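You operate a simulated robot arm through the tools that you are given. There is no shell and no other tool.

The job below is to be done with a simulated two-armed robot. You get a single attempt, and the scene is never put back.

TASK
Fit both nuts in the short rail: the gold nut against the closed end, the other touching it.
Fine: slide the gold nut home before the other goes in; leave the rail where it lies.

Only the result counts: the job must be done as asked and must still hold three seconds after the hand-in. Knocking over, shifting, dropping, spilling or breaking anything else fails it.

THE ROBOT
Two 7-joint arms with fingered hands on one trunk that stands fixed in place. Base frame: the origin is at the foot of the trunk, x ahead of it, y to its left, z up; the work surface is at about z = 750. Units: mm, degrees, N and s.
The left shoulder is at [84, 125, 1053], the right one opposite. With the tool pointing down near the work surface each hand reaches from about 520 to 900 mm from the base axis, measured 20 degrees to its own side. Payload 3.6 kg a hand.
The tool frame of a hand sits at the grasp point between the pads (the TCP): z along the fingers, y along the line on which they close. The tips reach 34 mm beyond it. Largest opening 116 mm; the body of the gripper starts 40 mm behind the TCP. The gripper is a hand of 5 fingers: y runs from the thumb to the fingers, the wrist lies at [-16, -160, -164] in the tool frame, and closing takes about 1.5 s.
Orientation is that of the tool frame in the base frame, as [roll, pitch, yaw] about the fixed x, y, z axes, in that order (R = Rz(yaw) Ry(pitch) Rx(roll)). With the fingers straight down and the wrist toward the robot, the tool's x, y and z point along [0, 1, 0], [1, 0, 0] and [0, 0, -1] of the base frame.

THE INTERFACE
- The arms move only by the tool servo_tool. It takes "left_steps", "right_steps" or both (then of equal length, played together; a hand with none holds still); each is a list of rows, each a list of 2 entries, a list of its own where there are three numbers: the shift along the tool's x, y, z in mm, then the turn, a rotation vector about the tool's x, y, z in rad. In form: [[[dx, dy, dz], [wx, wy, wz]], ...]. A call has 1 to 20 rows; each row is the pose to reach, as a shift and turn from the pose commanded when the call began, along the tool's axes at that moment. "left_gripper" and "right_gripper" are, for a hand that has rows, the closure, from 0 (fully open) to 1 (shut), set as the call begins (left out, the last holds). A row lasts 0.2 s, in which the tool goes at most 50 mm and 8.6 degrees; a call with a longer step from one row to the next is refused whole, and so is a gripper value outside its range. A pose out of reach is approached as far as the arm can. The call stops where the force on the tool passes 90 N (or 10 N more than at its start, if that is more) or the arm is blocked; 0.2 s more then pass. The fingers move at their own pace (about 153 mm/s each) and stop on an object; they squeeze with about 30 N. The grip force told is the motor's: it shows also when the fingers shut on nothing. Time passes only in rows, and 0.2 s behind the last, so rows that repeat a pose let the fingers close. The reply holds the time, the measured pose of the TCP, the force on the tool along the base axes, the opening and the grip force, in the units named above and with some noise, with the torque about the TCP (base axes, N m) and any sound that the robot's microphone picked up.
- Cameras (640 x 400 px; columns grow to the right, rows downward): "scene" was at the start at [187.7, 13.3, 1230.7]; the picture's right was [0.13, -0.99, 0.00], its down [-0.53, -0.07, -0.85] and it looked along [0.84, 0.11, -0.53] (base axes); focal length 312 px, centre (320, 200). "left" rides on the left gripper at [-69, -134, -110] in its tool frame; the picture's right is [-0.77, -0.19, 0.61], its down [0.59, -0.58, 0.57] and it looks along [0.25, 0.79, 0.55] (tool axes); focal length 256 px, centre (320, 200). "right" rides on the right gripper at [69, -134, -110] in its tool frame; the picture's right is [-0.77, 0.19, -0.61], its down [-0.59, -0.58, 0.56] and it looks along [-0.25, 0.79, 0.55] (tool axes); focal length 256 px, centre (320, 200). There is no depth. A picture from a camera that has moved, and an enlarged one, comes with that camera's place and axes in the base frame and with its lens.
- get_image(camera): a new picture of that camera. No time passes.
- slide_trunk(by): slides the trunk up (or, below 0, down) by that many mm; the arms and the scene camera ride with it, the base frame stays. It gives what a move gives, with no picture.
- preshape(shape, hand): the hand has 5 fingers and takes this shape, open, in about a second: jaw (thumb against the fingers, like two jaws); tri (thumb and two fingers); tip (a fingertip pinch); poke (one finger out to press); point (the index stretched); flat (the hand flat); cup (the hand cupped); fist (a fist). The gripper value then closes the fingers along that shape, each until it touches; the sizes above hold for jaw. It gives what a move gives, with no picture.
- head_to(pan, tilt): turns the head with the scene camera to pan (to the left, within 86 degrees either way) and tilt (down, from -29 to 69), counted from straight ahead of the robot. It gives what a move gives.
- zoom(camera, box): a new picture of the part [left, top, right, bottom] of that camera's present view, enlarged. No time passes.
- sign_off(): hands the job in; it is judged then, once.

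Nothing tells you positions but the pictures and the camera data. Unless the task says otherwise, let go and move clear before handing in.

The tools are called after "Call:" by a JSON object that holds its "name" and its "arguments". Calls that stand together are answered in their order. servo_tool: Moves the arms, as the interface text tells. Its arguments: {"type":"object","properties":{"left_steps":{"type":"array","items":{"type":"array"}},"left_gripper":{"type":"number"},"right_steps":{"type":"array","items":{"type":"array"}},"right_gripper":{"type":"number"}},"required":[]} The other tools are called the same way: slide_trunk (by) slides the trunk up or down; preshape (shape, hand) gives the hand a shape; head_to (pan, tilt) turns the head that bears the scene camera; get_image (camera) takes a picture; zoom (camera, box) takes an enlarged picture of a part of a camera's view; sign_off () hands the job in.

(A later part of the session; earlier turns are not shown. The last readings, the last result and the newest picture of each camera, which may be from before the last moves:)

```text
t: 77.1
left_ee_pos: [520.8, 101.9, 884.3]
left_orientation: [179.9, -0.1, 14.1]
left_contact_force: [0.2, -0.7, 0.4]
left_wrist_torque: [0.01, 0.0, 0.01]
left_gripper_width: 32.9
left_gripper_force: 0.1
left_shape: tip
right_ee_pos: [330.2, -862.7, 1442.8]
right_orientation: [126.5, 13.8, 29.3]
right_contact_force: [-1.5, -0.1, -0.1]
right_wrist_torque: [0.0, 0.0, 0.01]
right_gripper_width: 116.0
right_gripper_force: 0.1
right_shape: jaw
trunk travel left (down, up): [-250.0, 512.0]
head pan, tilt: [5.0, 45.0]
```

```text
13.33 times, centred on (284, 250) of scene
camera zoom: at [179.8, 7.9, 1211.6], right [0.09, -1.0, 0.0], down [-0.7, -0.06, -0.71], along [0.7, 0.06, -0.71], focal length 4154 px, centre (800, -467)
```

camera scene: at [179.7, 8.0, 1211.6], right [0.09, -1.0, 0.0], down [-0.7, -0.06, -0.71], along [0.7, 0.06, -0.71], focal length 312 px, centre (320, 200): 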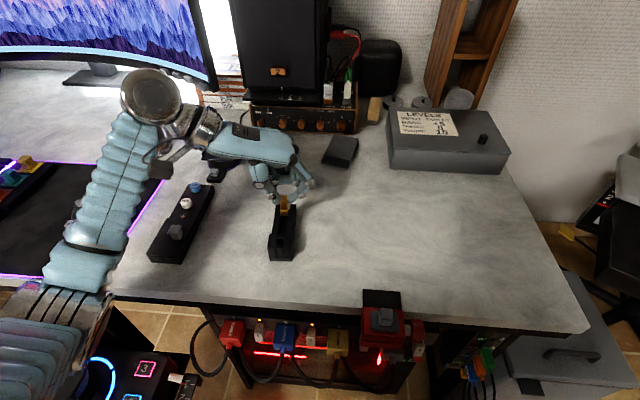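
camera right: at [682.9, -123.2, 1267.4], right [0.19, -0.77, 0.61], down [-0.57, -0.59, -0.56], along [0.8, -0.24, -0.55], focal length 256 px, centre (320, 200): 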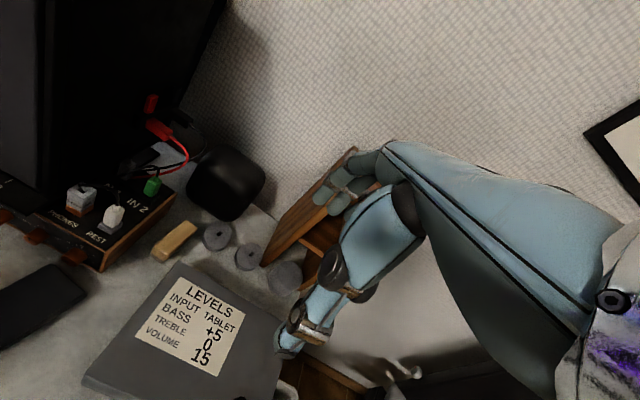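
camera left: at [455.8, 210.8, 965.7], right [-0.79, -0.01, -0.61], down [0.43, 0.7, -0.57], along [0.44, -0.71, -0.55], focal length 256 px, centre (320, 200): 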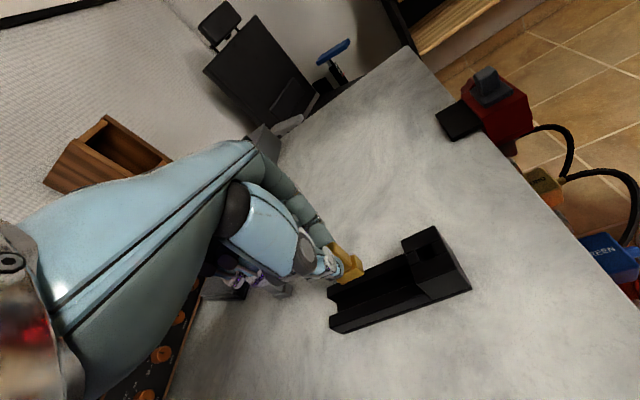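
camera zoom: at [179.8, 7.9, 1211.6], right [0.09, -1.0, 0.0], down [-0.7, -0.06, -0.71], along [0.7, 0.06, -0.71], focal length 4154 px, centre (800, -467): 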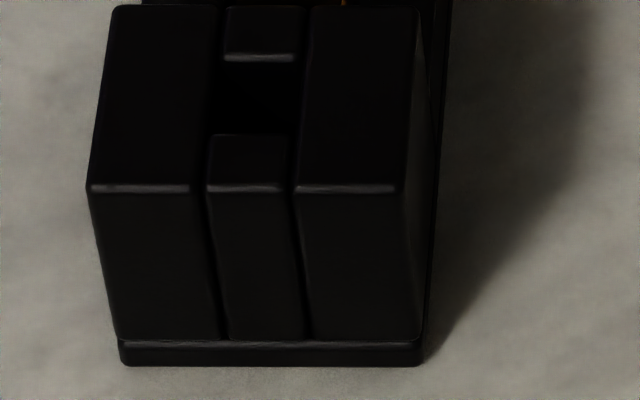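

The gold nut stands in the channel by the block. I'll zoom in on the contact between gold and the block.

Call:
{"name": "zoom", "arguments": {"camera": "left", "box": [365, 255, 435, 310]}}

Call:
{"name": "zoom", "arguments": {"camera": "scene", "box": [264, 212, 304, 240]}}

```text
7.27 times, centred on (400, 282) of left
camera zoom: at [420.7, 213.9, 994.1], right [-0.79, -0.01, -0.61], down [0.43, 0.7, -0.57], along [0.44, -0.71, -0.55], focal length 1862 px, centre (-262, -400)
```

zoom: 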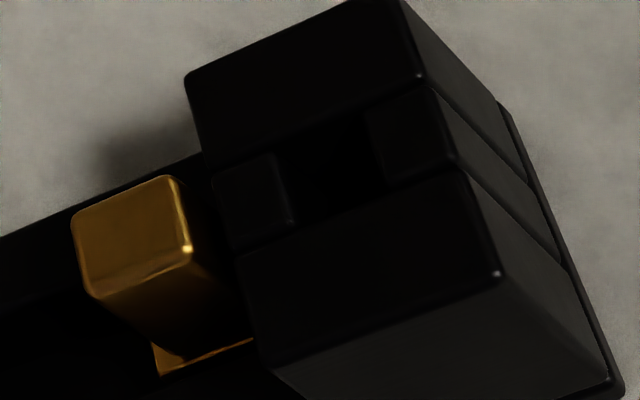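

```text
14.29 times, centred on (284, 226) of scene
camera zoom: at [179.8, 7.9, 1211.6], right [0.09, -1.0, 0.0], down [-0.7, -0.06, -0.71], along [0.7, 0.06, -0.71], focal length 4451 px, centre (834, -171)
```

zoom: 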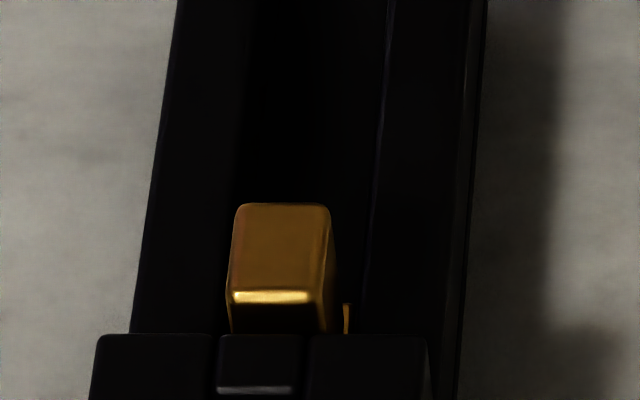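

To judge whether the gold touches the block, I want a view from directly above. I'll move the hand aside (farther along x) so its camera looks down at the gap.

Call:
{"name": "servo_tool", "arguments": {"left_steps": [[[17, 13, 0], [0, 0, 0]], [[34, 26, 0], [0, 0, 0]], [[51, 39, 0], [0, 0, 0]], [[68, 52, 0], [0, 0, 0]], [[86, 65, 0], [0, 0, 0]]]}}

Call:
{"name": "get_image", "arguments": {"camera": "left"}}

```text
t: 78.3
left_ee_pos: [621.9, 58.3, 884.1]
left_orientation: [179.9, -0.3, 14.0]
left_contact_force: [0.1, 0.2, 0.1]
left_wrist_torque: [0.0, -0.03, -0.03]
left_gripper_width: 32.8
left_gripper_force: 0.1
left_shape: tip
right_ee_pos: [330.6, -864.3, 1440.0]
right_orientation: [126.5, 13.8, 29.3]
right_contact_force: [0.7, -0.6, -1.2]
right_wrist_torque: [0.0, 0.04, 0.01]
right_gripper_width: 115.5
right_gripper_force: 0.0
right_shape: jaw
trunk travel left (down, up): [-250.0, 512.0]
head pan, tilt: [5.0, 45.0]
```

```text
taken
camera left: at [522.5, 170.3, 993.8], right [-0.79, -0.01, -0.61], down [0.43, 0.7, -0.56], along [0.44, -0.71, -0.55], focal length 256 px, centre (320, 200)
```

left: 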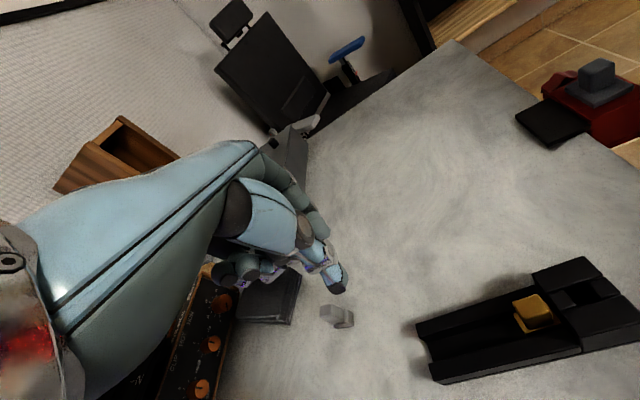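

Call:
{"name": "zoom", "arguments": {"camera": "left", "box": [490, 250, 620, 350]}}

Call:
{"name": "zoom", "arguments": {"camera": "left", "box": [505, 270, 575, 325]}}

```text
4.00 times, centred on (555, 300) of left
camera zoom: at [522.5, 170.3, 993.8], right [-0.79, -0.01, -0.61], down [0.43, 0.7, -0.56], along [0.44, -0.71, -0.55], focal length 1024 px, centre (-620, -200)
```

zoom: 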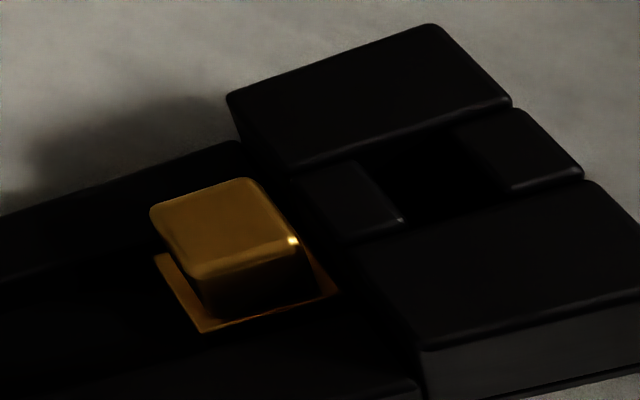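

```text
7.27 times, centred on (540, 298) of left
camera zoom: at [522.5, 170.3, 993.8], right [-0.79, -0.01, -0.61], down [0.43, 0.7, -0.56], along [0.44, -0.71, -0.55], focal length 1862 px, centre (-1280, -509)
```

zoom: 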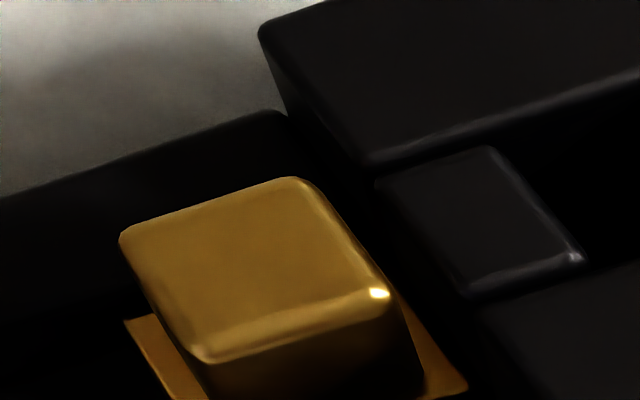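

From above, the gold's base edge meets the block's face within edge rounding, and the rail moved together with it when pushed, so it is home. Next the grey nut: moving above it at (681, 68) with the pinch opened to ~45 mm, aimed so the pinch point lands on the nut.

Call:
{"name": "servo_tool", "arguments": {"left_steps": [[[14, 3, 0], [0, 0, 0.035]], [[27, 6, 0], [0, 0, 0.07]], [[41, 9, 0], [0, 0, 0.105]], [[54, 12, 10], [0, 0, 0.14]], [[54, 12, 25], [0, 0, 0.14]], [[54, 12, 40], [0, 0, 0.14]], [[54, 12, 50], [0, 0, 0.14]]], "left_gripper": 0.62}}

Call:
{"name": "zoom", "arguments": {"camera": "scene", "box": [260, 110, 360, 195]}}

Call:
{"name": "zoom", "arguments": {"camera": "left", "box": [260, 180, 420, 320]}}

```text
t: 79.9
left_ee_pos: [675.9, 57.4, 832.9]
left_orientation: [179.9, -0.2, 6.0]
left_contact_force: [-0.7, 0.2, 0.2]
left_wrist_torque: [0.01, 0.0, 0.0]
left_gripper_width: 42.8
left_gripper_force: 0.0
left_shape: tip
right_ee_pos: [330.4, -863.6, 1442.2]
right_orientation: [126.6, 13.8, 29.4]
right_contact_force: [-0.1, 0.3, -0.1]
right_wrist_torque: [-0.01, -0.01, -0.04]
right_gripper_width: 115.6
right_gripper_force: 0.1
right_shape: jaw
trunk travel left (down, up): [-250.0, 512.0]
head pan, tilt: [5.0, 45.0]
```

```text
4.71 times, centred on (310, 152) of scene
camera zoom: at [180.1, 7.8, 1211.5], right [0.09, -1.0, 0.0], down [-0.7, -0.06, -0.71], along [0.7, 0.06, -0.71], focal length 1466 px, centre (367, 424)
```

zoom: 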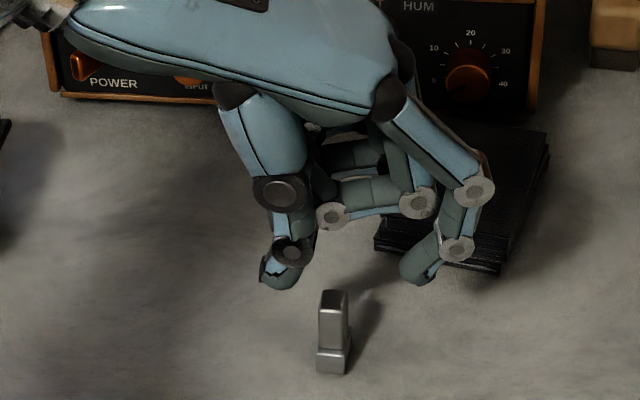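

```text
2.86 times, centred on (340, 250) of left
camera zoom: at [593.1, 183.7, 943.1], right [-0.78, 0.1, -0.61], down [0.53, 0.64, -0.56], along [0.33, -0.77, -0.55], focal length 731 px, centre (263, 57)
```

zoom: 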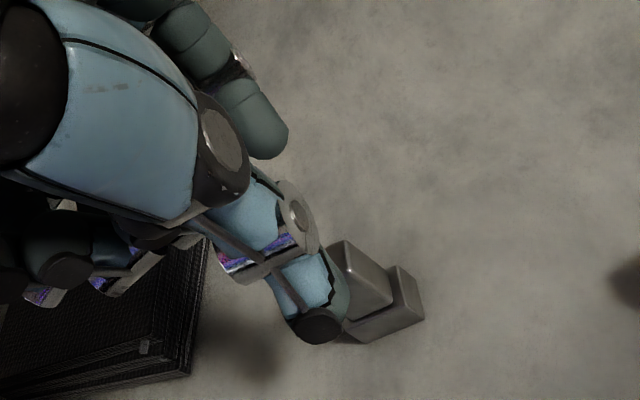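

The grey nut sits between the tips. I'll shift 2 mm toward it, descend to a slightly higher grip than before (to keep tips clear of the rail walls later), and close.

Call:
{"name": "servo_tool", "arguments": {"left_steps": [[[0, -2, 5], [0, 0, 0]], [[0, -2, 10], [0, 0, 0]], [[0, -2, 15], [0, 0, 0]], [[0, -2, 20], [0, 0, 0]], [[0, -2, 20], [0, 0, 0]]]}}

Call:
{"name": "zoom", "arguments": {"camera": "scene", "box": [270, 130, 350, 195]}}

Call:
{"name": "servo_tool", "arguments": {"left_steps": [[[0, 0, 0], [0, 0, 0]], [[0, 0, 0], [0, 0, 0]], [[0, 0, 0], [0, 0, 0]], [[0, 0, 0], [0, 0, 0]], [[0, 0, 0], [0, 0, 0]], [[0, 0, 0], [0, 0, 0]]], "left_gripper": 1.0}}

Call:
{"name": "zoom", "arguments": {"camera": "scene", "box": [270, 130, 350, 195]}}

Call:
{"name": "zoom", "arguments": {"camera": "left", "box": [260, 180, 420, 320]}}

```text
t: 81.1
left_ee_pos: [677.6, 60.3, 814.4]
left_orientation: [179.9, -0.2, 6.1]
left_contact_force: [-0.3, -0.1, 0.3]
left_wrist_torque: [-0.02, 0.0, -0.01]
left_gripper_width: 43.3
left_gripper_force: 0.1
left_shape: tip
right_ee_pos: [330.8, -863.3, 1442.3]
right_orientation: [126.5, 13.8, 29.4]
right_contact_force: [-0.4, 0.2, -0.4]
right_wrist_torque: [0.01, -0.01, 0.0]
right_gripper_width: 116.1
right_gripper_force: 0.0
right_shape: jaw
trunk travel left (down, up): [-250.0, 512.0]
head pan, tilt: [5.0, 45.0]
```

```text
6.15 times, centred on (310, 162) of scene
camera zoom: at [180.1, 7.6, 1211.5], right [0.09, -1.0, 0.0], down [-0.7, -0.06, -0.71], along [0.7, 0.06, -0.71], focal length 1917 px, centre (382, 431)
```

zoom: 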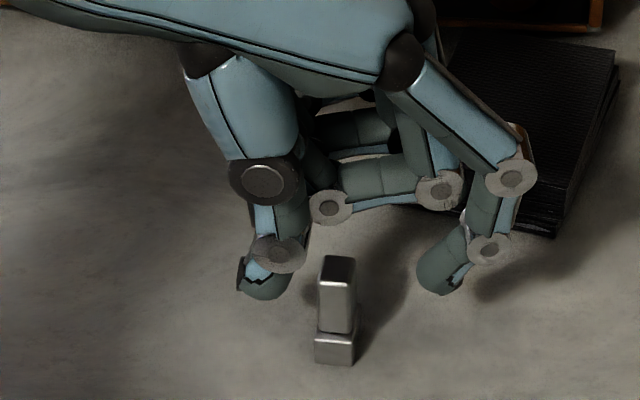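

```text
t: 82.5
left_ee_pos: [676.6, 59.2, 813.6]
left_orientation: [179.9, -0.3, 6.1]
left_contact_force: [-0.2, 0.4, 0.4]
left_wrist_torque: [0.04, 0.02, -0.02]
left_gripper_width: 7.3
left_gripper_force: 30.0
left_shape: tip
right_ee_pos: [330.5, -863.2, 1442.3]
right_orientation: [126.5, 13.8, 29.3]
right_contact_force: [0.8, -0.1, -0.5]
right_wrist_torque: [0.04, 0.01, -0.04]
right_gripper_width: 115.8
right_gripper_force: 0.1
right_shape: jaw
trunk travel left (down, up): [-250.0, 512.0]
head pan, tilt: [5.0, 45.0]
```

```text
6.15 times, centred on (310, 162) of scene
camera zoom: at [180.1, 7.6, 1211.5], right [0.09, -1.0, 0.0], down [-0.7, -0.06, -0.71], along [0.7, 0.06, -0.71], focal length 1917 px, centre (382, 431)
```

zoom: 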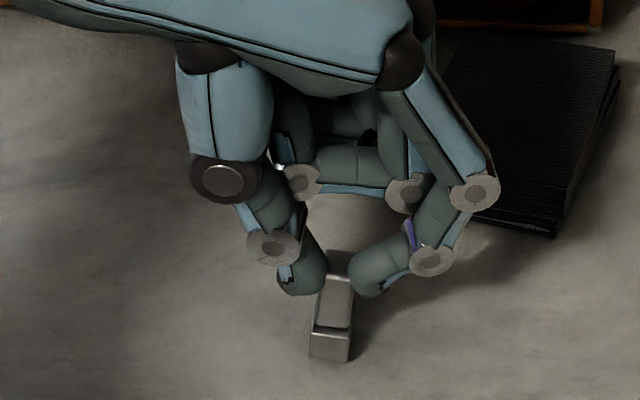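

```text
2.86 times, centred on (340, 250) of left
camera zoom: at [593.1, 185.9, 923.4], right [-0.78, 0.1, -0.61], down [0.53, 0.64, -0.56], along [0.33, -0.77, -0.55], focal length 731 px, centre (263, 57)
```

zoom: 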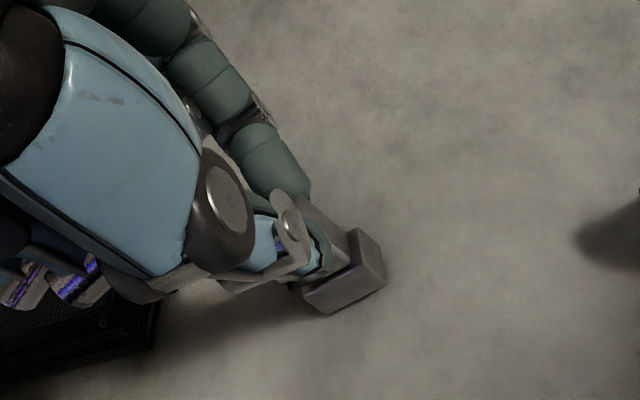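

The grip closed on the grey nut, but it looks slightly tilted. Zooming in to check.

Call:
{"name": "zoom", "arguments": {"camera": "scene", "box": [295, 160, 335, 192]}}

Call:
{"name": "zoom", "arguments": {"camera": "left", "box": [325, 225, 415, 295]}}

```text
12.50 times, centred on (315, 176) of scene
camera zoom: at [180.1, 7.6, 1211.5], right [0.09, -1.0, 0.0], down [-0.7, -0.06, -0.71], along [0.7, 0.06, -0.71], focal length 3894 px, centre (382, 500)
```

zoom: 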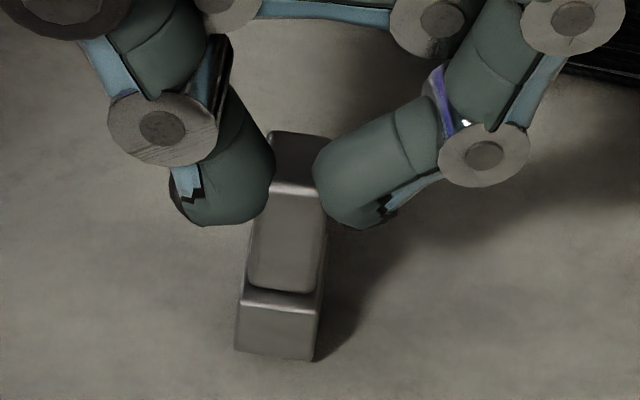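

```text
5.71 times, centred on (370, 260) of left
camera zoom: at [593.1, 185.9, 923.4], right [-0.78, 0.1, -0.61], down [0.53, 0.64, -0.56], along [0.33, -0.77, -0.55], focal length 1463 px, centre (34, -143)
```

zoom: 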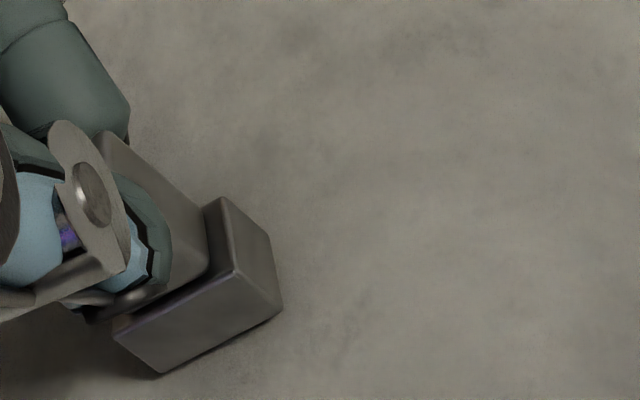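

The grey nut tilted about 9° because the grip was too high. I'll reopen, lower 4.5 mm to match the gold's grip height, and close again.

Call:
{"name": "servo_tool", "arguments": {"left_steps": [[[0, 0, 0], [0, 0, 0]], [[0, 0, 0], [0, 0, 0]], [[0, 0, 0], [0, 0, 0]], [[0, 0, 0], [0, 0, 0]], [[0, 0, 2], [0, 0, 0]], [[0, 0, 4.5], [0, 0, 0]], [[0, 0, 4.5], [0, 0, 0]]], "left_gripper": 0.62}}

Call:
{"name": "zoom", "arguments": {"camera": "scene", "box": [280, 140, 344, 192]}}

```text
t: 84.1
left_ee_pos: [676.8, 60.8, 808.6]
left_orientation: [180.0, -0.2, 6.0]
left_contact_force: [-0.6, 0.2, 0.1]
left_wrist_torque: [0.02, -0.02, -0.02]
left_gripper_width: 44.3
left_gripper_force: 0.0
left_shape: tip
right_ee_pos: [329.9, -862.8, 1442.2]
right_orientation: [126.6, 13.8, 29.3]
right_contact_force: [0.7, -0.3, -0.7]
right_wrist_torque: [0.04, 0.04, 0.01]
right_gripper_width: 115.7
right_gripper_force: 0.0
right_shape: jaw
trunk travel left (down, up): [-250.0, 512.0]
head pan, tilt: [5.0, 45.0]
```

```text
7.69 times, centred on (312, 166) of scene
camera zoom: at [180.1, 7.6, 1211.5], right [0.09, -1.0, 0.0], down [-0.7, -0.06, -0.71], along [0.7, 0.06, -0.71], focal length 2396 px, centre (382, 462)
```

zoom: 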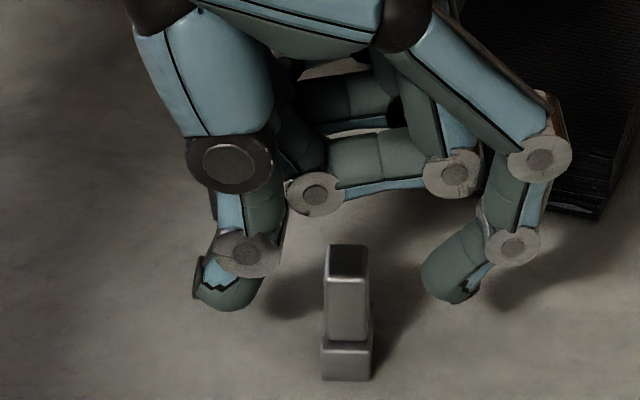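

The nut is standing upright again at about (682, 61). I'll shift the hand 7 mm to match and close at this lower height.

Call:
{"name": "servo_tool", "arguments": {"left_steps": [[[-0.7, 3.5, 0], [0, 0, 0]], [[-0.7, 7, 0], [0, 0, 0]], [[-0.7, 7, 0], [0, 0, 0]]]}}

Call:
{"name": "servo_tool", "arguments": {"left_steps": [[[0, 0, 0], [0, 0, 0]], [[0, 0, 0], [0, 0, 0]], [[0, 0, 0], [0, 0, 0]], [[0, 0, 0], [0, 0, 0]], [[0, 0, 0], [0, 0, 0]], [[0, 0, 0], [0, 0, 0]]], "left_gripper": 1.0}}

Call:
{"name": "zoom", "arguments": {"camera": "scene", "box": [295, 160, 335, 192]}}

Call:
{"name": "zoom", "arguments": {"camera": "left", "box": [325, 225, 415, 295]}}

```text
t: 84.9
left_ee_pos: [676.5, 52.8, 809.1]
left_orientation: [180.0, -0.2, 6.2]
left_contact_force: [0.6, 0.2, 0.0]
left_wrist_torque: [0.02, 0.02, 0.0]
left_gripper_width: 44.4
left_gripper_force: 0.1
left_shape: tip
right_ee_pos: [330.4, -863.2, 1443.0]
right_orientation: [126.6, 13.8, 29.3]
right_contact_force: [-0.2, 0.6, -0.8]
right_wrist_torque: [-0.02, 0.04, -0.01]
right_gripper_width: 115.6
right_gripper_force: 0.1
right_shape: jaw
trunk travel left (down, up): [-250.0, 512.0]
head pan, tilt: [5.0, 45.0]
```

```text
t: 86.3
left_ee_pos: [676.0, 53.0, 808.6]
left_orientation: [179.9, -0.2, 6.0]
left_contact_force: [0.3, 0.6, 0.2]
left_wrist_torque: [-0.03, 0.0, 0.0]
left_gripper_width: 7.2
left_gripper_force: 30.0
left_shape: tip
right_ee_pos: [331.1, -862.7, 1441.0]
right_orientation: [126.5, 13.8, 29.4]
right_contact_force: [0.3, 0.3, 0.1]
right_wrist_torque: [0.01, 0.01, -0.02]
right_gripper_width: 116.0
right_gripper_force: 0.1
right_shape: jaw
trunk travel left (down, up): [-250.0, 512.0]
head pan, tilt: [5.0, 45.0]
```

```text
12.50 times, centred on (315, 176) of scene
camera zoom: at [180.1, 7.6, 1211.5], right [0.09, -1.0, 0.0], down [-0.7, -0.06, -0.71], along [0.7, 0.06, -0.71], focal length 3894 px, centre (382, 500)
```

zoom: 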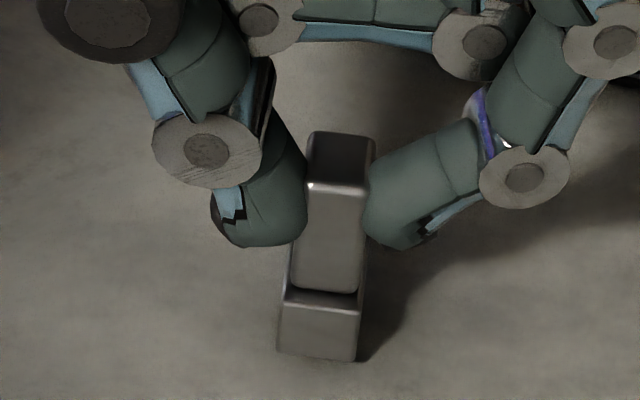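

```text
5.71 times, centred on (370, 260) of left
camera zoom: at [593.9, 178.9, 918.6], right [-0.78, 0.1, -0.61], down [0.53, 0.64, -0.56], along [0.33, -0.77, -0.55], focal length 1463 px, centre (34, -143)
```

zoom: 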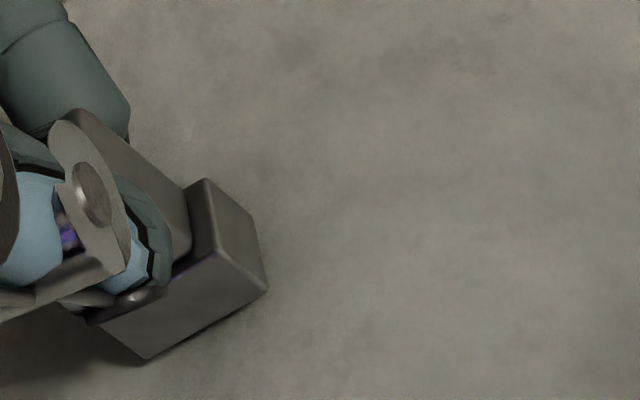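

The nut still tilts ~7° in this grip (the gold did too) because index and thumb tips meet at different heights. I'll reopen, roll the hand 7° so the tips are level, and regrip.

Call:
{"name": "servo_tool", "arguments": {"left_steps": [[[0, 0, 0], [0, 0, 0]], [[0, 0, 0], [0, 0, 0]], [[0, 0, 0], [0, 0, 0]], [[0, 0, 0], [0, 0, 0]], [[0.5, -2.6, -0.3], [-0.06, 0, 0]], [[0.5, -5.3, -0.6], [-0.12, 0, 0]], [[0.5, -5.3, -0.6], [-0.12, 0, 0]]], "left_gripper": 0.62}}

Call:
{"name": "zoom", "arguments": {"camera": "scene", "box": [280, 140, 344, 192]}}

```text
t: 87.9
left_ee_pos: [677.4, 57.9, 808.6]
left_orientation: [172.9, -0.2, 6.1]
left_contact_force: [0.5, -1.0, 0.0]
left_wrist_torque: [0.0, 0.0, 0.01]
left_gripper_width: 44.3
left_gripper_force: 0.0
left_shape: tip
right_ee_pos: [331.0, -862.5, 1441.3]
right_orientation: [126.5, 13.8, 29.3]
right_contact_force: [-0.9, 0.2, 0.6]
right_wrist_torque: [0.01, -0.01, -0.02]
right_gripper_width: 115.6
right_gripper_force: 0.0
right_shape: jaw
trunk travel left (down, up): [-250.0, 512.0]
head pan, tilt: [5.0, 45.0]
```

```text
7.69 times, centred on (312, 166) of scene
camera zoom: at [180.1, 7.6, 1211.5], right [0.09, -1.0, 0.0], down [-0.7, -0.06, -0.71], along [0.7, 0.06, -0.71], focal length 2396 px, centre (382, 462)
```

zoom: 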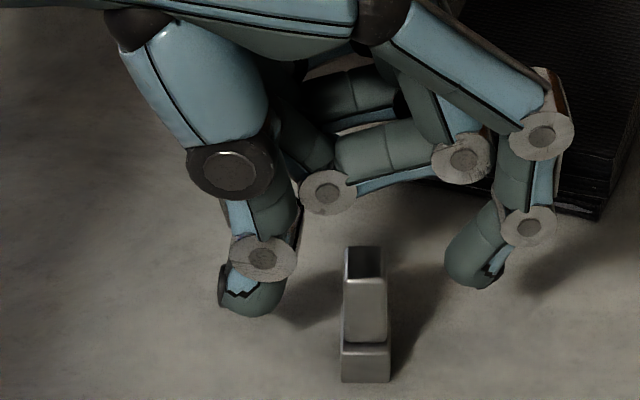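

The nut is upright at y≈55 (it slides a bit on each release). Shifting 6 mm to match, then closing.

Call:
{"name": "servo_tool", "arguments": {"left_steps": [[[-0.3, 3, 0.4], [0, 0, 0]], [[-0.6, 5.9, 0.7], [0, 0, 0]], [[-0.6, 5.9, 0.7], [0, 0, 0]]]}}

Call:
{"name": "servo_tool", "arguments": {"left_steps": [[[0, 0, 0], [0, 0, 0]], [[0, 0, 0], [0, 0, 0]], [[0, 0, 0], [0, 0, 0]], [[0, 0, 0], [0, 0, 0]], [[0, 0, 0], [0, 0, 0]], [[0, 0, 0], [0, 0, 0]]], "left_gripper": 1.0}}

Call:
{"name": "zoom", "arguments": {"camera": "scene", "box": [295, 160, 335, 192]}}

Call:
{"name": "zoom", "arguments": {"camera": "left", "box": [325, 225, 415, 295]}}

```text
t: 88.7
left_ee_pos: [677.6, 53.6, 808.0]
left_orientation: [172.9, -0.2, 6.0]
left_contact_force: [-0.2, 0.2, 0.5]
left_wrist_torque: [0.0, -0.02, -0.01]
left_gripper_width: 44.6
left_gripper_force: 0.1
left_shape: tip
right_ee_pos: [330.7, -863.0, 1442.1]
right_orientation: [126.5, 13.7, 29.4]
right_contact_force: [-0.4, 0.0, -0.9]
right_wrist_torque: [-0.01, -0.01, -0.01]
right_gripper_width: 115.8
right_gripper_force: 0.0
right_shape: jaw
trunk travel left (down, up): [-250.0, 512.0]
head pan, tilt: [5.0, 45.0]
```

```text
t: 90.1
left_ee_pos: [677.1, 53.0, 808.1]
left_orientation: [173.1, -0.2, 6.1]
left_contact_force: [-1.4, 1.0, 0.6]
left_wrist_torque: [0.02, 0.01, -0.01]
left_gripper_width: 7.1
left_gripper_force: 29.7
left_shape: tip
right_ee_pos: [329.3, -862.9, 1442.4]
right_orientation: [126.6, 13.8, 29.5]
right_contact_force: [0.9, 0.1, -0.3]
right_wrist_torque: [0.0, 0.0, -0.02]
right_gripper_width: 115.8
right_gripper_force: 0.0
right_shape: jaw
trunk travel left (down, up): [-250.0, 512.0]
head pan, tilt: [5.0, 45.0]
```

```text
12.50 times, centred on (315, 176) of scene
camera zoom: at [180.1, 7.6, 1211.5], right [0.09, -1.0, 0.0], down [-0.7, -0.06, -0.71], along [0.7, 0.06, -0.71], focal length 3894 px, centre (382, 500)
```

zoom: 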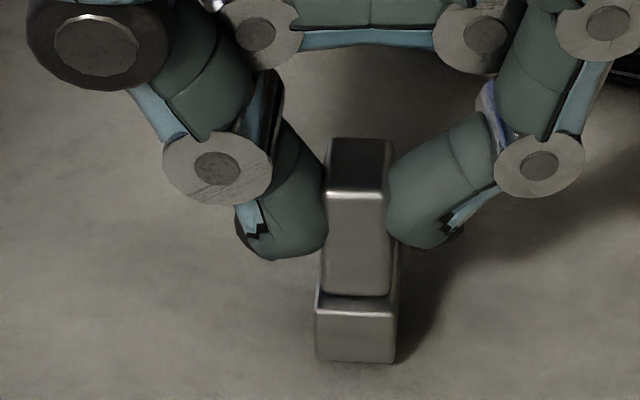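

```text
5.71 times, centred on (370, 260) of left
camera zoom: at [592.3, 190.4, 901.2], right [-0.77, 0.03, -0.63], down [0.53, 0.56, -0.63], along [0.34, -0.83, -0.45], focal length 1463 px, centre (34, -143)
```

zoom: 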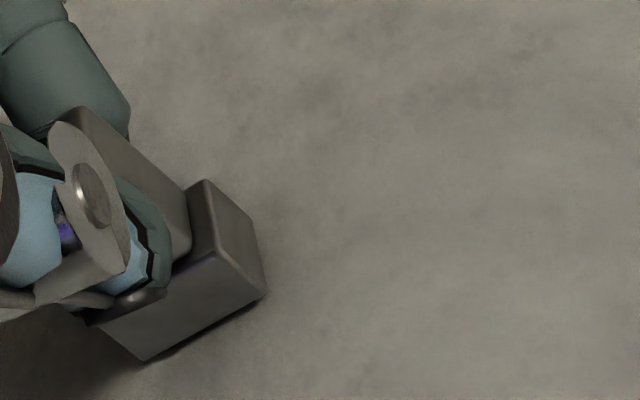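

Now the grey nut is held upright. Lifting 50 mm.

Call:
{"name": "servo_tool", "arguments": {"left_steps": [[[0, -0.7, -6], [0, 0, 0]], [[0, -1.7, -14], [0, 0, 0]], [[0, -2.9, -24], [0, 0, 0]], [[0, -4.1, -34], [0, 0, 0]], [[0, -5.4, -44], [0, 0, 0]], [[0, -6.1, -50], [0, 0, 0]]]}}

Call:
{"name": "zoom", "arguments": {"camera": "scene", "box": [280, 130, 344, 182]}}

Call:
{"name": "zoom", "arguments": {"camera": "left", "box": [325, 225, 415, 295]}}

```text
t: 91.5
left_ee_pos: [675.7, 64.9, 857.1]
left_orientation: [173.0, -0.2, 6.1]
left_contact_force: [-0.7, -1.0, 0.7]
left_wrist_torque: [-0.02, 0.01, 0.01]
left_gripper_width: 7.0
left_gripper_force: 30.3
left_shape: tip
right_ee_pos: [329.1, -863.8, 1442.0]
right_orientation: [126.5, 13.8, 29.4]
right_contact_force: [0.0, -0.7, -0.6]
right_wrist_torque: [-0.01, -0.01, 0.01]
right_gripper_width: 116.0
right_gripper_force: 0.1
right_shape: jaw
trunk travel left (down, up): [-250.0, 512.0]
head pan, tilt: [5.0, 45.0]
```

```text
7.69 times, centred on (312, 156) of scene
camera zoom: at [180.1, 7.6, 1211.5], right [0.09, -1.0, 0.0], down [-0.7, -0.06, -0.71], along [0.7, 0.06, -0.71], focal length 2396 px, centre (382, 538)
```

zoom: 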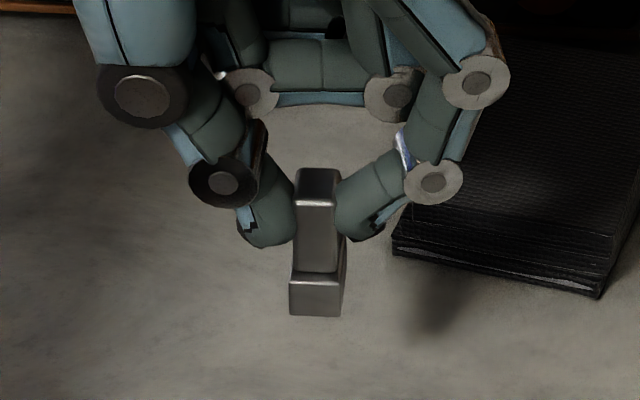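

```text
5.71 times, centred on (370, 260) of left
camera zoom: at [591.0, 203.0, 951.3], right [-0.77, 0.03, -0.63], down [0.53, 0.56, -0.63], along [0.34, -0.83, -0.45], focal length 1463 px, centre (34, -143)
```

zoom: 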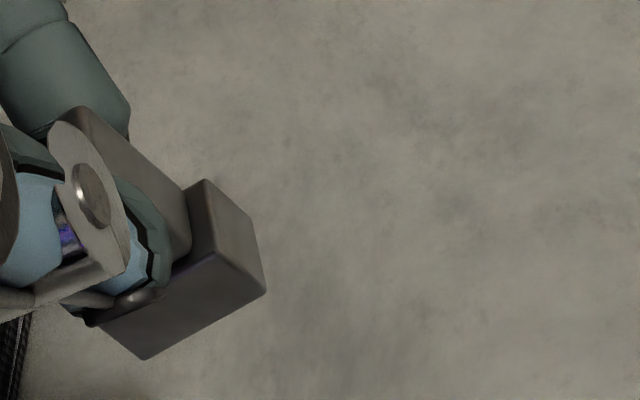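

Held well. Carrying the grey nut over the channel (behind the gold), turning to the rail's direction.

Call:
{"name": "servo_tool", "arguments": {"left_steps": [[[-12, -5.3, -0.7], [0, 0.0012, -0.01]], [[-23, -10.7, -1.3], [0, 0.0024, -0.02]], [[-35, -16, -2], [0, 0.0036, -0.03]], [[-46, -21.3, -2.6], [0, 0.0048, -0.04]], [[-58, -26.6, -3.3], [0, 0.006, -0.05]], [[-70, -32, -4], [0, 0.0073, -0.06]], [[-81, -37.3, -4.6], [0, 0.0085, -0.07]], [[-93, -42.6, -5.3], [0, 0.0097, -0.08]], [[-104, -48, -5.9], [0, 0.0109, -0.09]], [[-116, -53.3, -6.6], [0, 0.0121, -0.0988]]]}}

Call:
{"name": "zoom", "arguments": {"camera": "scene", "box": [250, 180, 322, 240]}}

Call:
{"name": "zoom", "arguments": {"camera": "left", "box": [310, 210, 480, 330]}}

```text
t: 93.7
left_ee_pos: [553.1, 107.1, 859.9]
left_orientation: [173.0, -0.1, 11.8]
left_contact_force: [0.0, 0.2, -1.0]
left_wrist_torque: [0.0, 0.0, 0.02]
left_gripper_width: 7.0
left_gripper_force: 29.3
left_shape: tip
right_ee_pos: [329.4, -861.7, 1441.9]
right_orientation: [126.4, 13.8, 29.3]
right_contact_force: [-0.1, 0.3, -0.9]
right_wrist_torque: [0.03, 0.03, 0.0]
right_gripper_width: 115.8
right_gripper_force: 0.1
right_shape: jaw
trunk travel left (down, up): [-250.0, 512.0]
head pan, tilt: [5.0, 45.0]
```

```text
6.67 times, centred on (286, 210) of scene
camera zoom: at [179.7, 8.3, 1211.6], right [0.09, -1.0, 0.0], down [-0.7, -0.06, -0.71], along [0.7, 0.06, -0.71], focal length 2077 px, centre (547, 133)
```

zoom: 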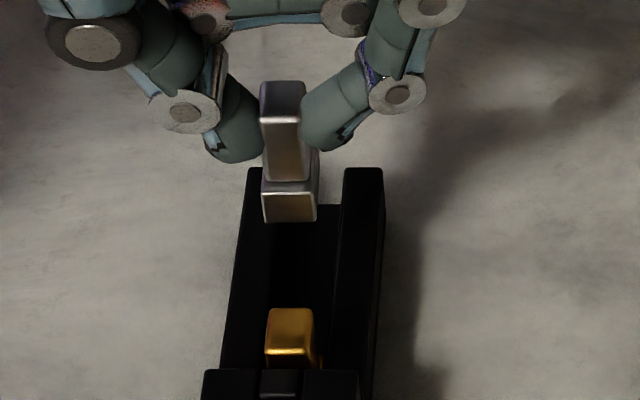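

```text
3.33 times, centred on (395, 270) of left
camera zoom: at [455.3, 235.7, 952.2], right [-0.77, -0.05, -0.63], down [0.48, 0.61, -0.63], along [0.42, -0.79, -0.45], focal length 853 px, centre (70, -33)
```

zoom: 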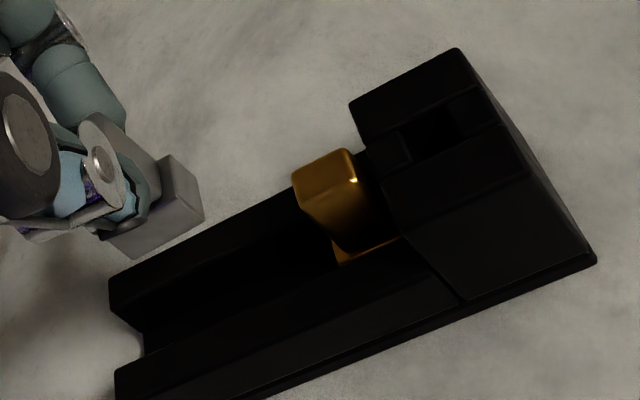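

The grey nut is centred over the channel. Lowering to just above the wall tops and rechecking.

Call:
{"name": "servo_tool", "arguments": {"left_steps": [[[0, -0.6, 5], [0, 0, 0]], [[0, -1.2, 10], [0, 0, 0]], [[0, -1.8, 15], [0, 0, 0]], [[0, -2.5, 20], [0, 0, 0]], [[0, -3.2, 26], [0, 0, 0]]]}}

Call:
{"name": "zoom", "arguments": {"camera": "scene", "box": [258, 200, 306, 230]}}

Call:
{"name": "zoom", "arguments": {"camera": "left", "box": [310, 210, 440, 300]}}

```text
t: 94.9
left_ee_pos: [554.8, 106.0, 829.8]
left_orientation: [172.9, -0.2, 11.9]
left_contact_force: [0.2, -0.8, 0.3]
left_wrist_torque: [0.01, -0.02, 0.0]
left_gripper_width: 7.0
left_gripper_force: 30.1
left_shape: tip
right_ee_pos: [329.9, -862.6, 1443.1]
right_orientation: [126.5, 13.8, 29.4]
right_contact_force: [-0.9, 0.8, 0.1]
right_wrist_torque: [-0.03, 0.01, 0.0]
right_gripper_width: 115.7
right_gripper_force: 0.1
right_shape: jaw
trunk travel left (down, up): [-250.0, 512.0]
head pan, tilt: [5.0, 45.0]
```

```text
13.33 times, centred on (282, 215) of scene
camera zoom: at [179.9, 7.9, 1211.5], right [0.09, -1.0, 0.0], down [-0.7, -0.06, -0.71], along [0.7, 0.06, -0.71], focal length 4154 px, centre (827, 0)
```

zoom: 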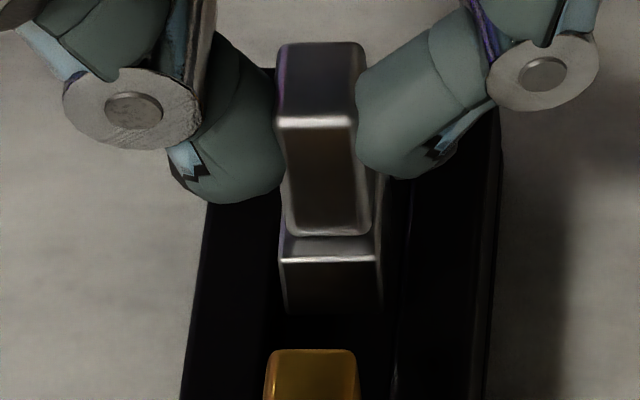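

```text
4.44 times, centred on (375, 255) of left
camera zoom: at [455.8, 235.0, 924.3], right [-0.77, -0.05, -0.63], down [0.48, 0.61, -0.63], along [0.42, -0.79, -0.45], focal length 1138 px, centre (76, -44)
```

zoom: 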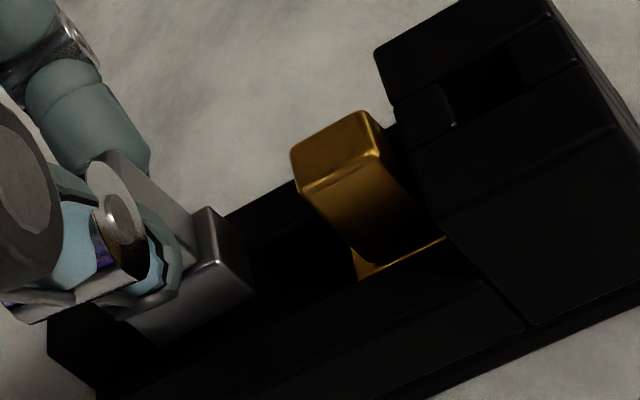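

Well centred between the walls. Lowering 12 mm into the channel.

Call:
{"name": "servo_tool", "arguments": {"left_steps": [[[0, -0.3, 2.4], [0, 0, 0]], [[0, -0.6, 4.8], [0, 0, 0]], [[0, -0.9, 7.2], [0, 0, 0]], [[0, -1.2, 9.6], [0, 0, 0]], [[0, -1.46, 11.9], [0, 0, 0]]]}}

Call:
{"name": "servo_tool", "arguments": {"left_steps": [[[0, 0, 0], [0, 0, 0]]]}}

Call:
{"name": "zoom", "arguments": {"camera": "scene", "box": [258, 200, 306, 230]}}

Call:
{"name": "zoom", "arguments": {"camera": "left", "box": [310, 210, 440, 300]}}

```text
t: 96.1
left_ee_pos: [553.5, 105.4, 823.4]
left_orientation: [172.6, -0.7, 11.8]
left_contact_force: [2.8, 10.1, 35.2]
left_wrist_torque: [0.26, -0.04, 0.01]
left_gripper_width: 8.1
left_gripper_force: 29.8
left_shape: tip
right_ee_pos: [326.9, -861.1, 1444.8]
right_orientation: [126.4, 13.8, 29.2]
right_contact_force: [0.0, 0.8, -0.5]
right_wrist_torque: [-0.01, -0.02, -0.04]
right_gripper_width: 115.9
right_gripper_force: 0.2
right_shape: jaw
trunk travel left (down, up): [-250.0, 512.0]
head pan, tilt: [5.0, 45.0]
```

```text
t: 96.5
left_ee_pos: [552.7, 106.3, 823.0]
left_orientation: [172.7, -0.6, 11.8]
left_contact_force: [2.6, 11.9, 38.6]
left_wrist_torque: [0.32, -0.06, 0.04]
left_gripper_width: 8.2
left_gripper_force: 29.8
left_shape: tip
right_ee_pos: [326.2, -861.0, 1444.7]
right_orientation: [126.4, 13.6, 29.4]
right_contact_force: [-0.3, -0.4, 0.4]
right_wrist_torque: [-0.03, 0.01, 0.01]
right_gripper_width: 115.6
right_gripper_force: 0.0
right_shape: jaw
trunk travel left (down, up): [-250.0, 512.0]
head pan, tilt: [5.0, 45.0]
```

```text
13.33 times, centred on (282, 215) of scene
camera zoom: at [176.8, 9.0, 1212.3], right [0.09, -1.0, 0.0], down [-0.7, -0.06, -0.71], along [0.71, 0.06, -0.71], focal length 4154 px, centre (827, 0)
```

zoom: 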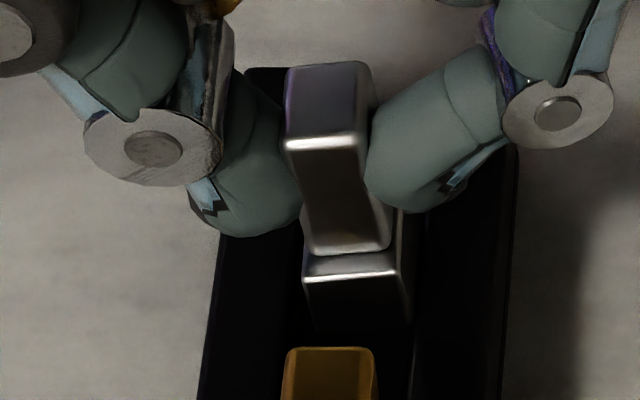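

```text
4.44 times, centred on (375, 255) of left
camera zoom: at [454.4, 235.4, 915.1], right [-0.77, -0.05, -0.64], down [0.48, 0.61, -0.63], along [0.42, -0.79, -0.45], focal length 1138 px, centre (76, -44)
```

zoom: 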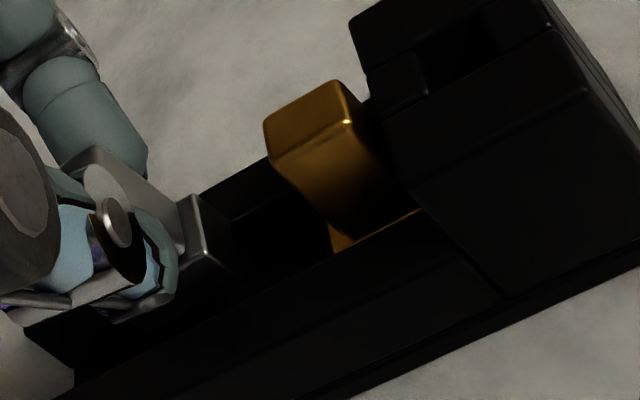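

The nut's base caught on a wall (38 N upward). Backing up at once.

Call:
{"name": "servo_tool", "arguments": {"left_steps": [[[0, 0.4, -3], [0, 0, 0]], [[0, 0.9, -7], [0, 0, 0]], [[0, 1.5, -12], [0, 0, 0]], [[0, 1.5, -12], [0, 0, 0]]]}}

Call:
{"name": "zoom", "arguments": {"camera": "scene", "box": [258, 200, 306, 230]}}

Call:
{"name": "zoom", "arguments": {"camera": "scene", "box": [260, 235, 308, 265]}}

Call:
{"name": "zoom", "arguments": {"camera": "left", "box": [310, 210, 440, 300]}}

```text
t: 97.5
left_ee_pos: [554.4, 106.1, 830.8]
left_orientation: [173.1, -0.1, 11.8]
left_contact_force: [-0.5, 0.3, -0.9]
left_wrist_torque: [0.03, -0.02, 0.02]
left_gripper_width: 7.4
left_gripper_force: 29.9
left_shape: tip
right_ee_pos: [330.4, -861.9, 1442.2]
right_orientation: [126.5, 13.9, 29.3]
right_contact_force: [1.0, 0.1, 0.4]
right_wrist_torque: [0.02, -0.01, 0.0]
right_gripper_width: 116.2
right_gripper_force: 0.1
right_shape: jaw
trunk travel left (down, up): [-250.0, 512.0]
head pan, tilt: [5.0, 45.0]
```

```text
13.33 times, centred on (282, 215) of scene
camera zoom: at [179.9, 7.9, 1211.4], right [0.09, -1.0, 0.0], down [-0.7, -0.06, -0.71], along [0.7, 0.06, -0.71], focal length 4154 px, centre (827, 0)
```

zoom: 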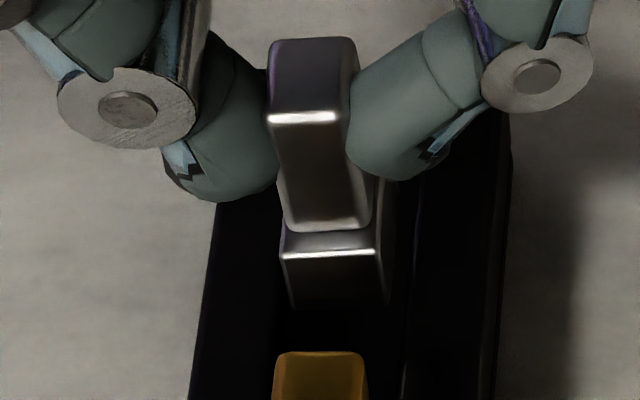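

```text
13.33 times, centred on (284, 250) of scene
camera zoom: at [179.9, 7.9, 1211.4], right [0.09, -1.0, 0.0], down [-0.7, -0.06, -0.71], along [0.7, 0.06, -0.71], focal length 4154 px, centre (800, -467)
```

zoom: 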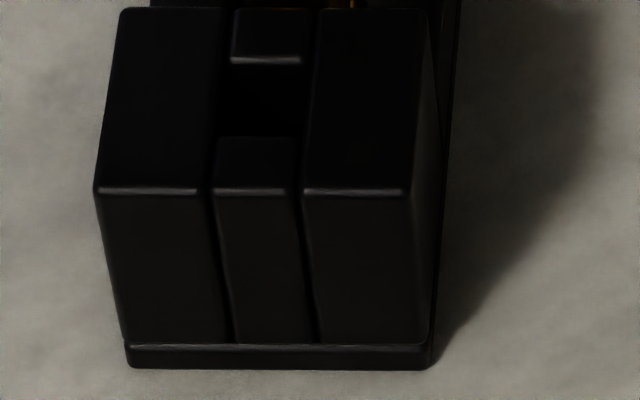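

```text
4.44 times, centred on (375, 255) of left
camera zoom: at [455.9, 235.0, 924.1], right [-0.77, -0.05, -0.63], down [0.47, 0.61, -0.63], along [0.42, -0.79, -0.45], focal length 1138 px, centre (76, -44)
```

zoom: 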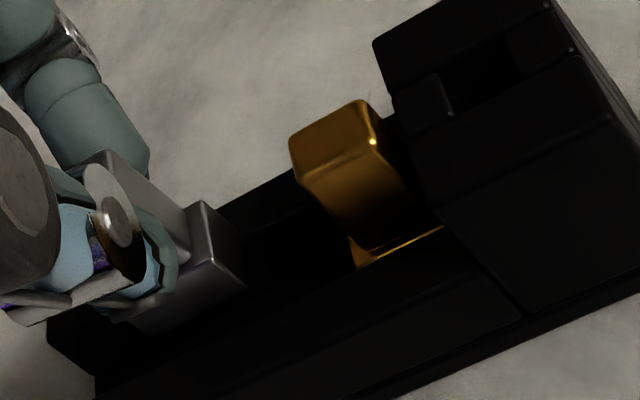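

Clear again: the nut is still upright in the grip, and the rail is at about -3 mm in x from its start, y back to original. Let me zoom closely on the channel edges vs the nut's base before retrying.

Call:
{"name": "zoom", "arguments": {"camera": "scene", "box": [268, 212, 300, 232]}}

Call:
{"name": "zoom", "arguments": {"camera": "left", "box": [325, 245, 385, 295]}}

```text
16.00 times, centred on (284, 222) of scene
camera zoom: at [179.9, 7.9, 1211.4], right [0.09, -1.0, 0.0], down [-0.7, -0.06, -0.71], along [0.7, 0.06, -0.71], focal length 4985 px, centre (896, -152)
```

zoom: 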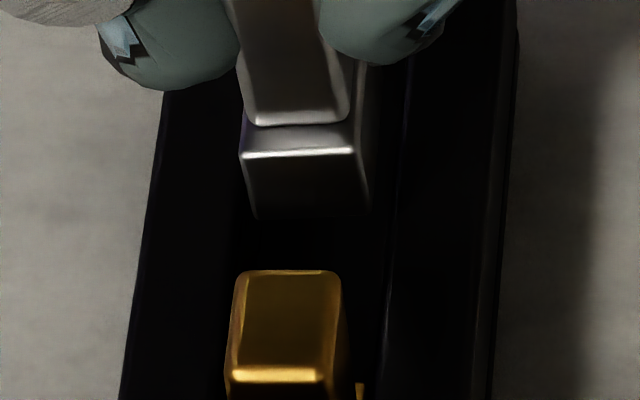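

```text
8.00 times, centred on (355, 270) of left
camera zoom: at [455.9, 235.0, 924.1], right [-0.77, -0.05, -0.63], down [0.47, 0.61, -0.63], along [0.42, -0.79, -0.45], focal length 2048 px, centre (40, -360)
```

zoom: 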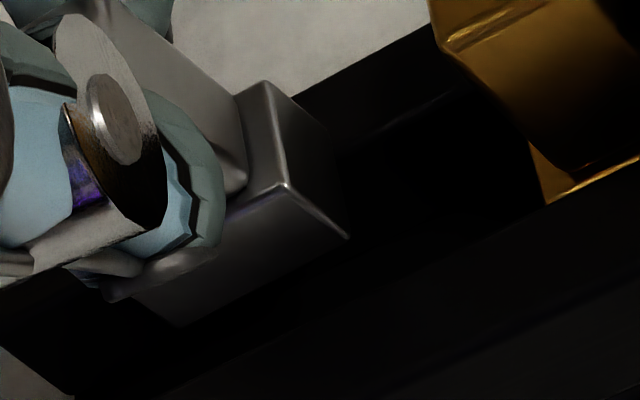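

The nut looks rotated about 3° more than the rail and was slightly off to the -y side before the rail shifted. I'll turn the hand -3° in yaw and check again.

Call:
{"name": "servo_tool", "arguments": {"left_steps": [[[0, 0, 0], [0, -0.0032, 0.026]], [[0, 0, 0], [0, -0.0064, 0.052]], [[0, 0, 0], [0, -0.0064, 0.052]]]}}

Call:
{"name": "zoom", "arguments": {"camera": "scene", "box": [268, 212, 300, 232]}}

Call:
{"name": "zoom", "arguments": {"camera": "left", "box": [310, 210, 440, 300]}}

```text
t: 98.3
left_ee_pos: [554.1, 104.0, 832.0]
left_orientation: [173.1, -0.2, 8.7]
left_contact_force: [0.5, 0.5, -0.7]
left_wrist_torque: [0.05, -0.01, -0.01]
left_gripper_width: 7.3
left_gripper_force: 30.0
left_shape: tip
right_ee_pos: [329.9, -863.1, 1442.5]
right_orientation: [126.5, 13.7, 29.4]
right_contact_force: [-0.2, -0.6, 0.1]
right_wrist_torque: [-0.02, -0.01, 0.0]
right_gripper_width: 115.9
right_gripper_force: 0.1
right_shape: jaw
trunk travel left (down, up): [-250.0, 512.0]
head pan, tilt: [5.0, 45.0]
```

```text
16.00 times, centred on (284, 222) of scene
camera zoom: at [179.9, 8.0, 1211.5], right [0.09, -1.0, 0.0], down [-0.7, -0.06, -0.71], along [0.7, 0.06, -0.71], focal length 4985 px, centre (896, -152)
```

zoom: 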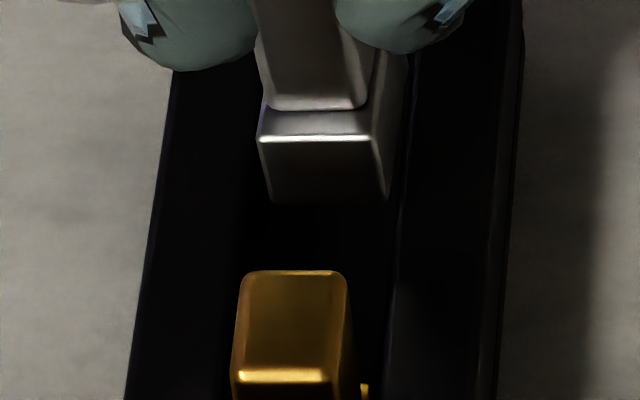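

```text
4.44 times, centred on (375, 255) of left
camera zoom: at [464.0, 238.7, 925.0], right [-0.77, -0.01, -0.63], down [0.51, 0.59, -0.63], along [0.38, -0.81, -0.45], focal length 1138 px, centre (76, -44)
```

zoom: 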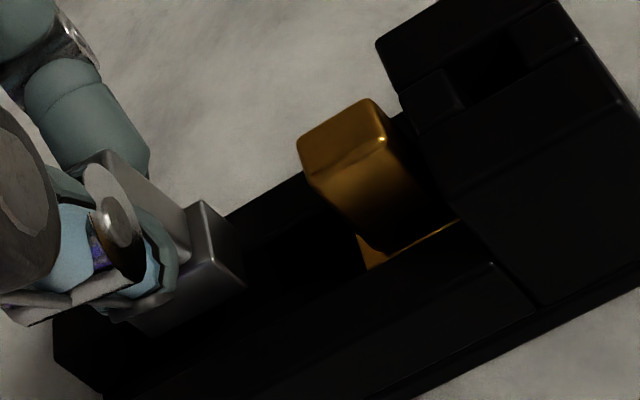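

Yaw now matches. A 0.8 mm correction toward +y, then lowering in small steps with force checks.

Call:
{"name": "servo_tool", "arguments": {"left_steps": [[[0.1, -0.8, 0], [0, 0, 0]], [[0.1, -1.0, 2], [0, 0, 0]], [[0.1, -1.3, 4], [0, 0, 0]], [[0.1, -1.3, 4], [0, 0, 0]]]}}

Call:
{"name": "servo_tool", "arguments": {"left_steps": [[[0, -0.25, 2], [0, 0, 0]], [[0, -0.5, 4], [0, 0, 0]], [[0, -0.5, 4], [0, 0, 0]]]}}

```text
t: 99.3
left_ee_pos: [554.3, 105.4, 828.5]
left_orientation: [173.0, -0.1, 8.8]
left_contact_force: [0.0, 0.6, -0.2]
left_wrist_torque: [-0.02, 0.01, 0.0]
left_gripper_width: 7.7
left_gripper_force: 30.3
left_shape: tip
right_ee_pos: [329.8, -861.6, 1441.8]
right_orientation: [126.4, 13.7, 29.3]
right_contact_force: [-0.4, -1.2, -0.3]
right_wrist_torque: [0.0, 0.02, 0.03]
right_gripper_width: 116.0
right_gripper_force: 0.0
right_shape: jaw
trunk travel left (down, up): [-250.0, 512.0]
head pan, tilt: [5.0, 45.0]
```

```text
t: 100.1
left_ee_pos: [553.6, 106.2, 820.8]
left_orientation: [173.1, 0.0, 8.8]
left_contact_force: [-0.1, 0.4, -1.2]
left_wrist_torque: [-0.02, 0.03, -0.01]
left_gripper_width: 7.5
left_gripper_force: 30.7
left_shape: tip
right_ee_pos: [329.5, -863.0, 1442.5]
right_orientation: [126.5, 13.8, 29.3]
right_contact_force: [-0.3, -0.7, 0.2]
right_wrist_torque: [-0.01, -0.02, -0.01]
right_gripper_width: 116.0
right_gripper_force: 0.0
right_shape: jaw
trunk travel left (down, up): [-250.0, 512.0]
head pan, tilt: [5.0, 45.0]
```

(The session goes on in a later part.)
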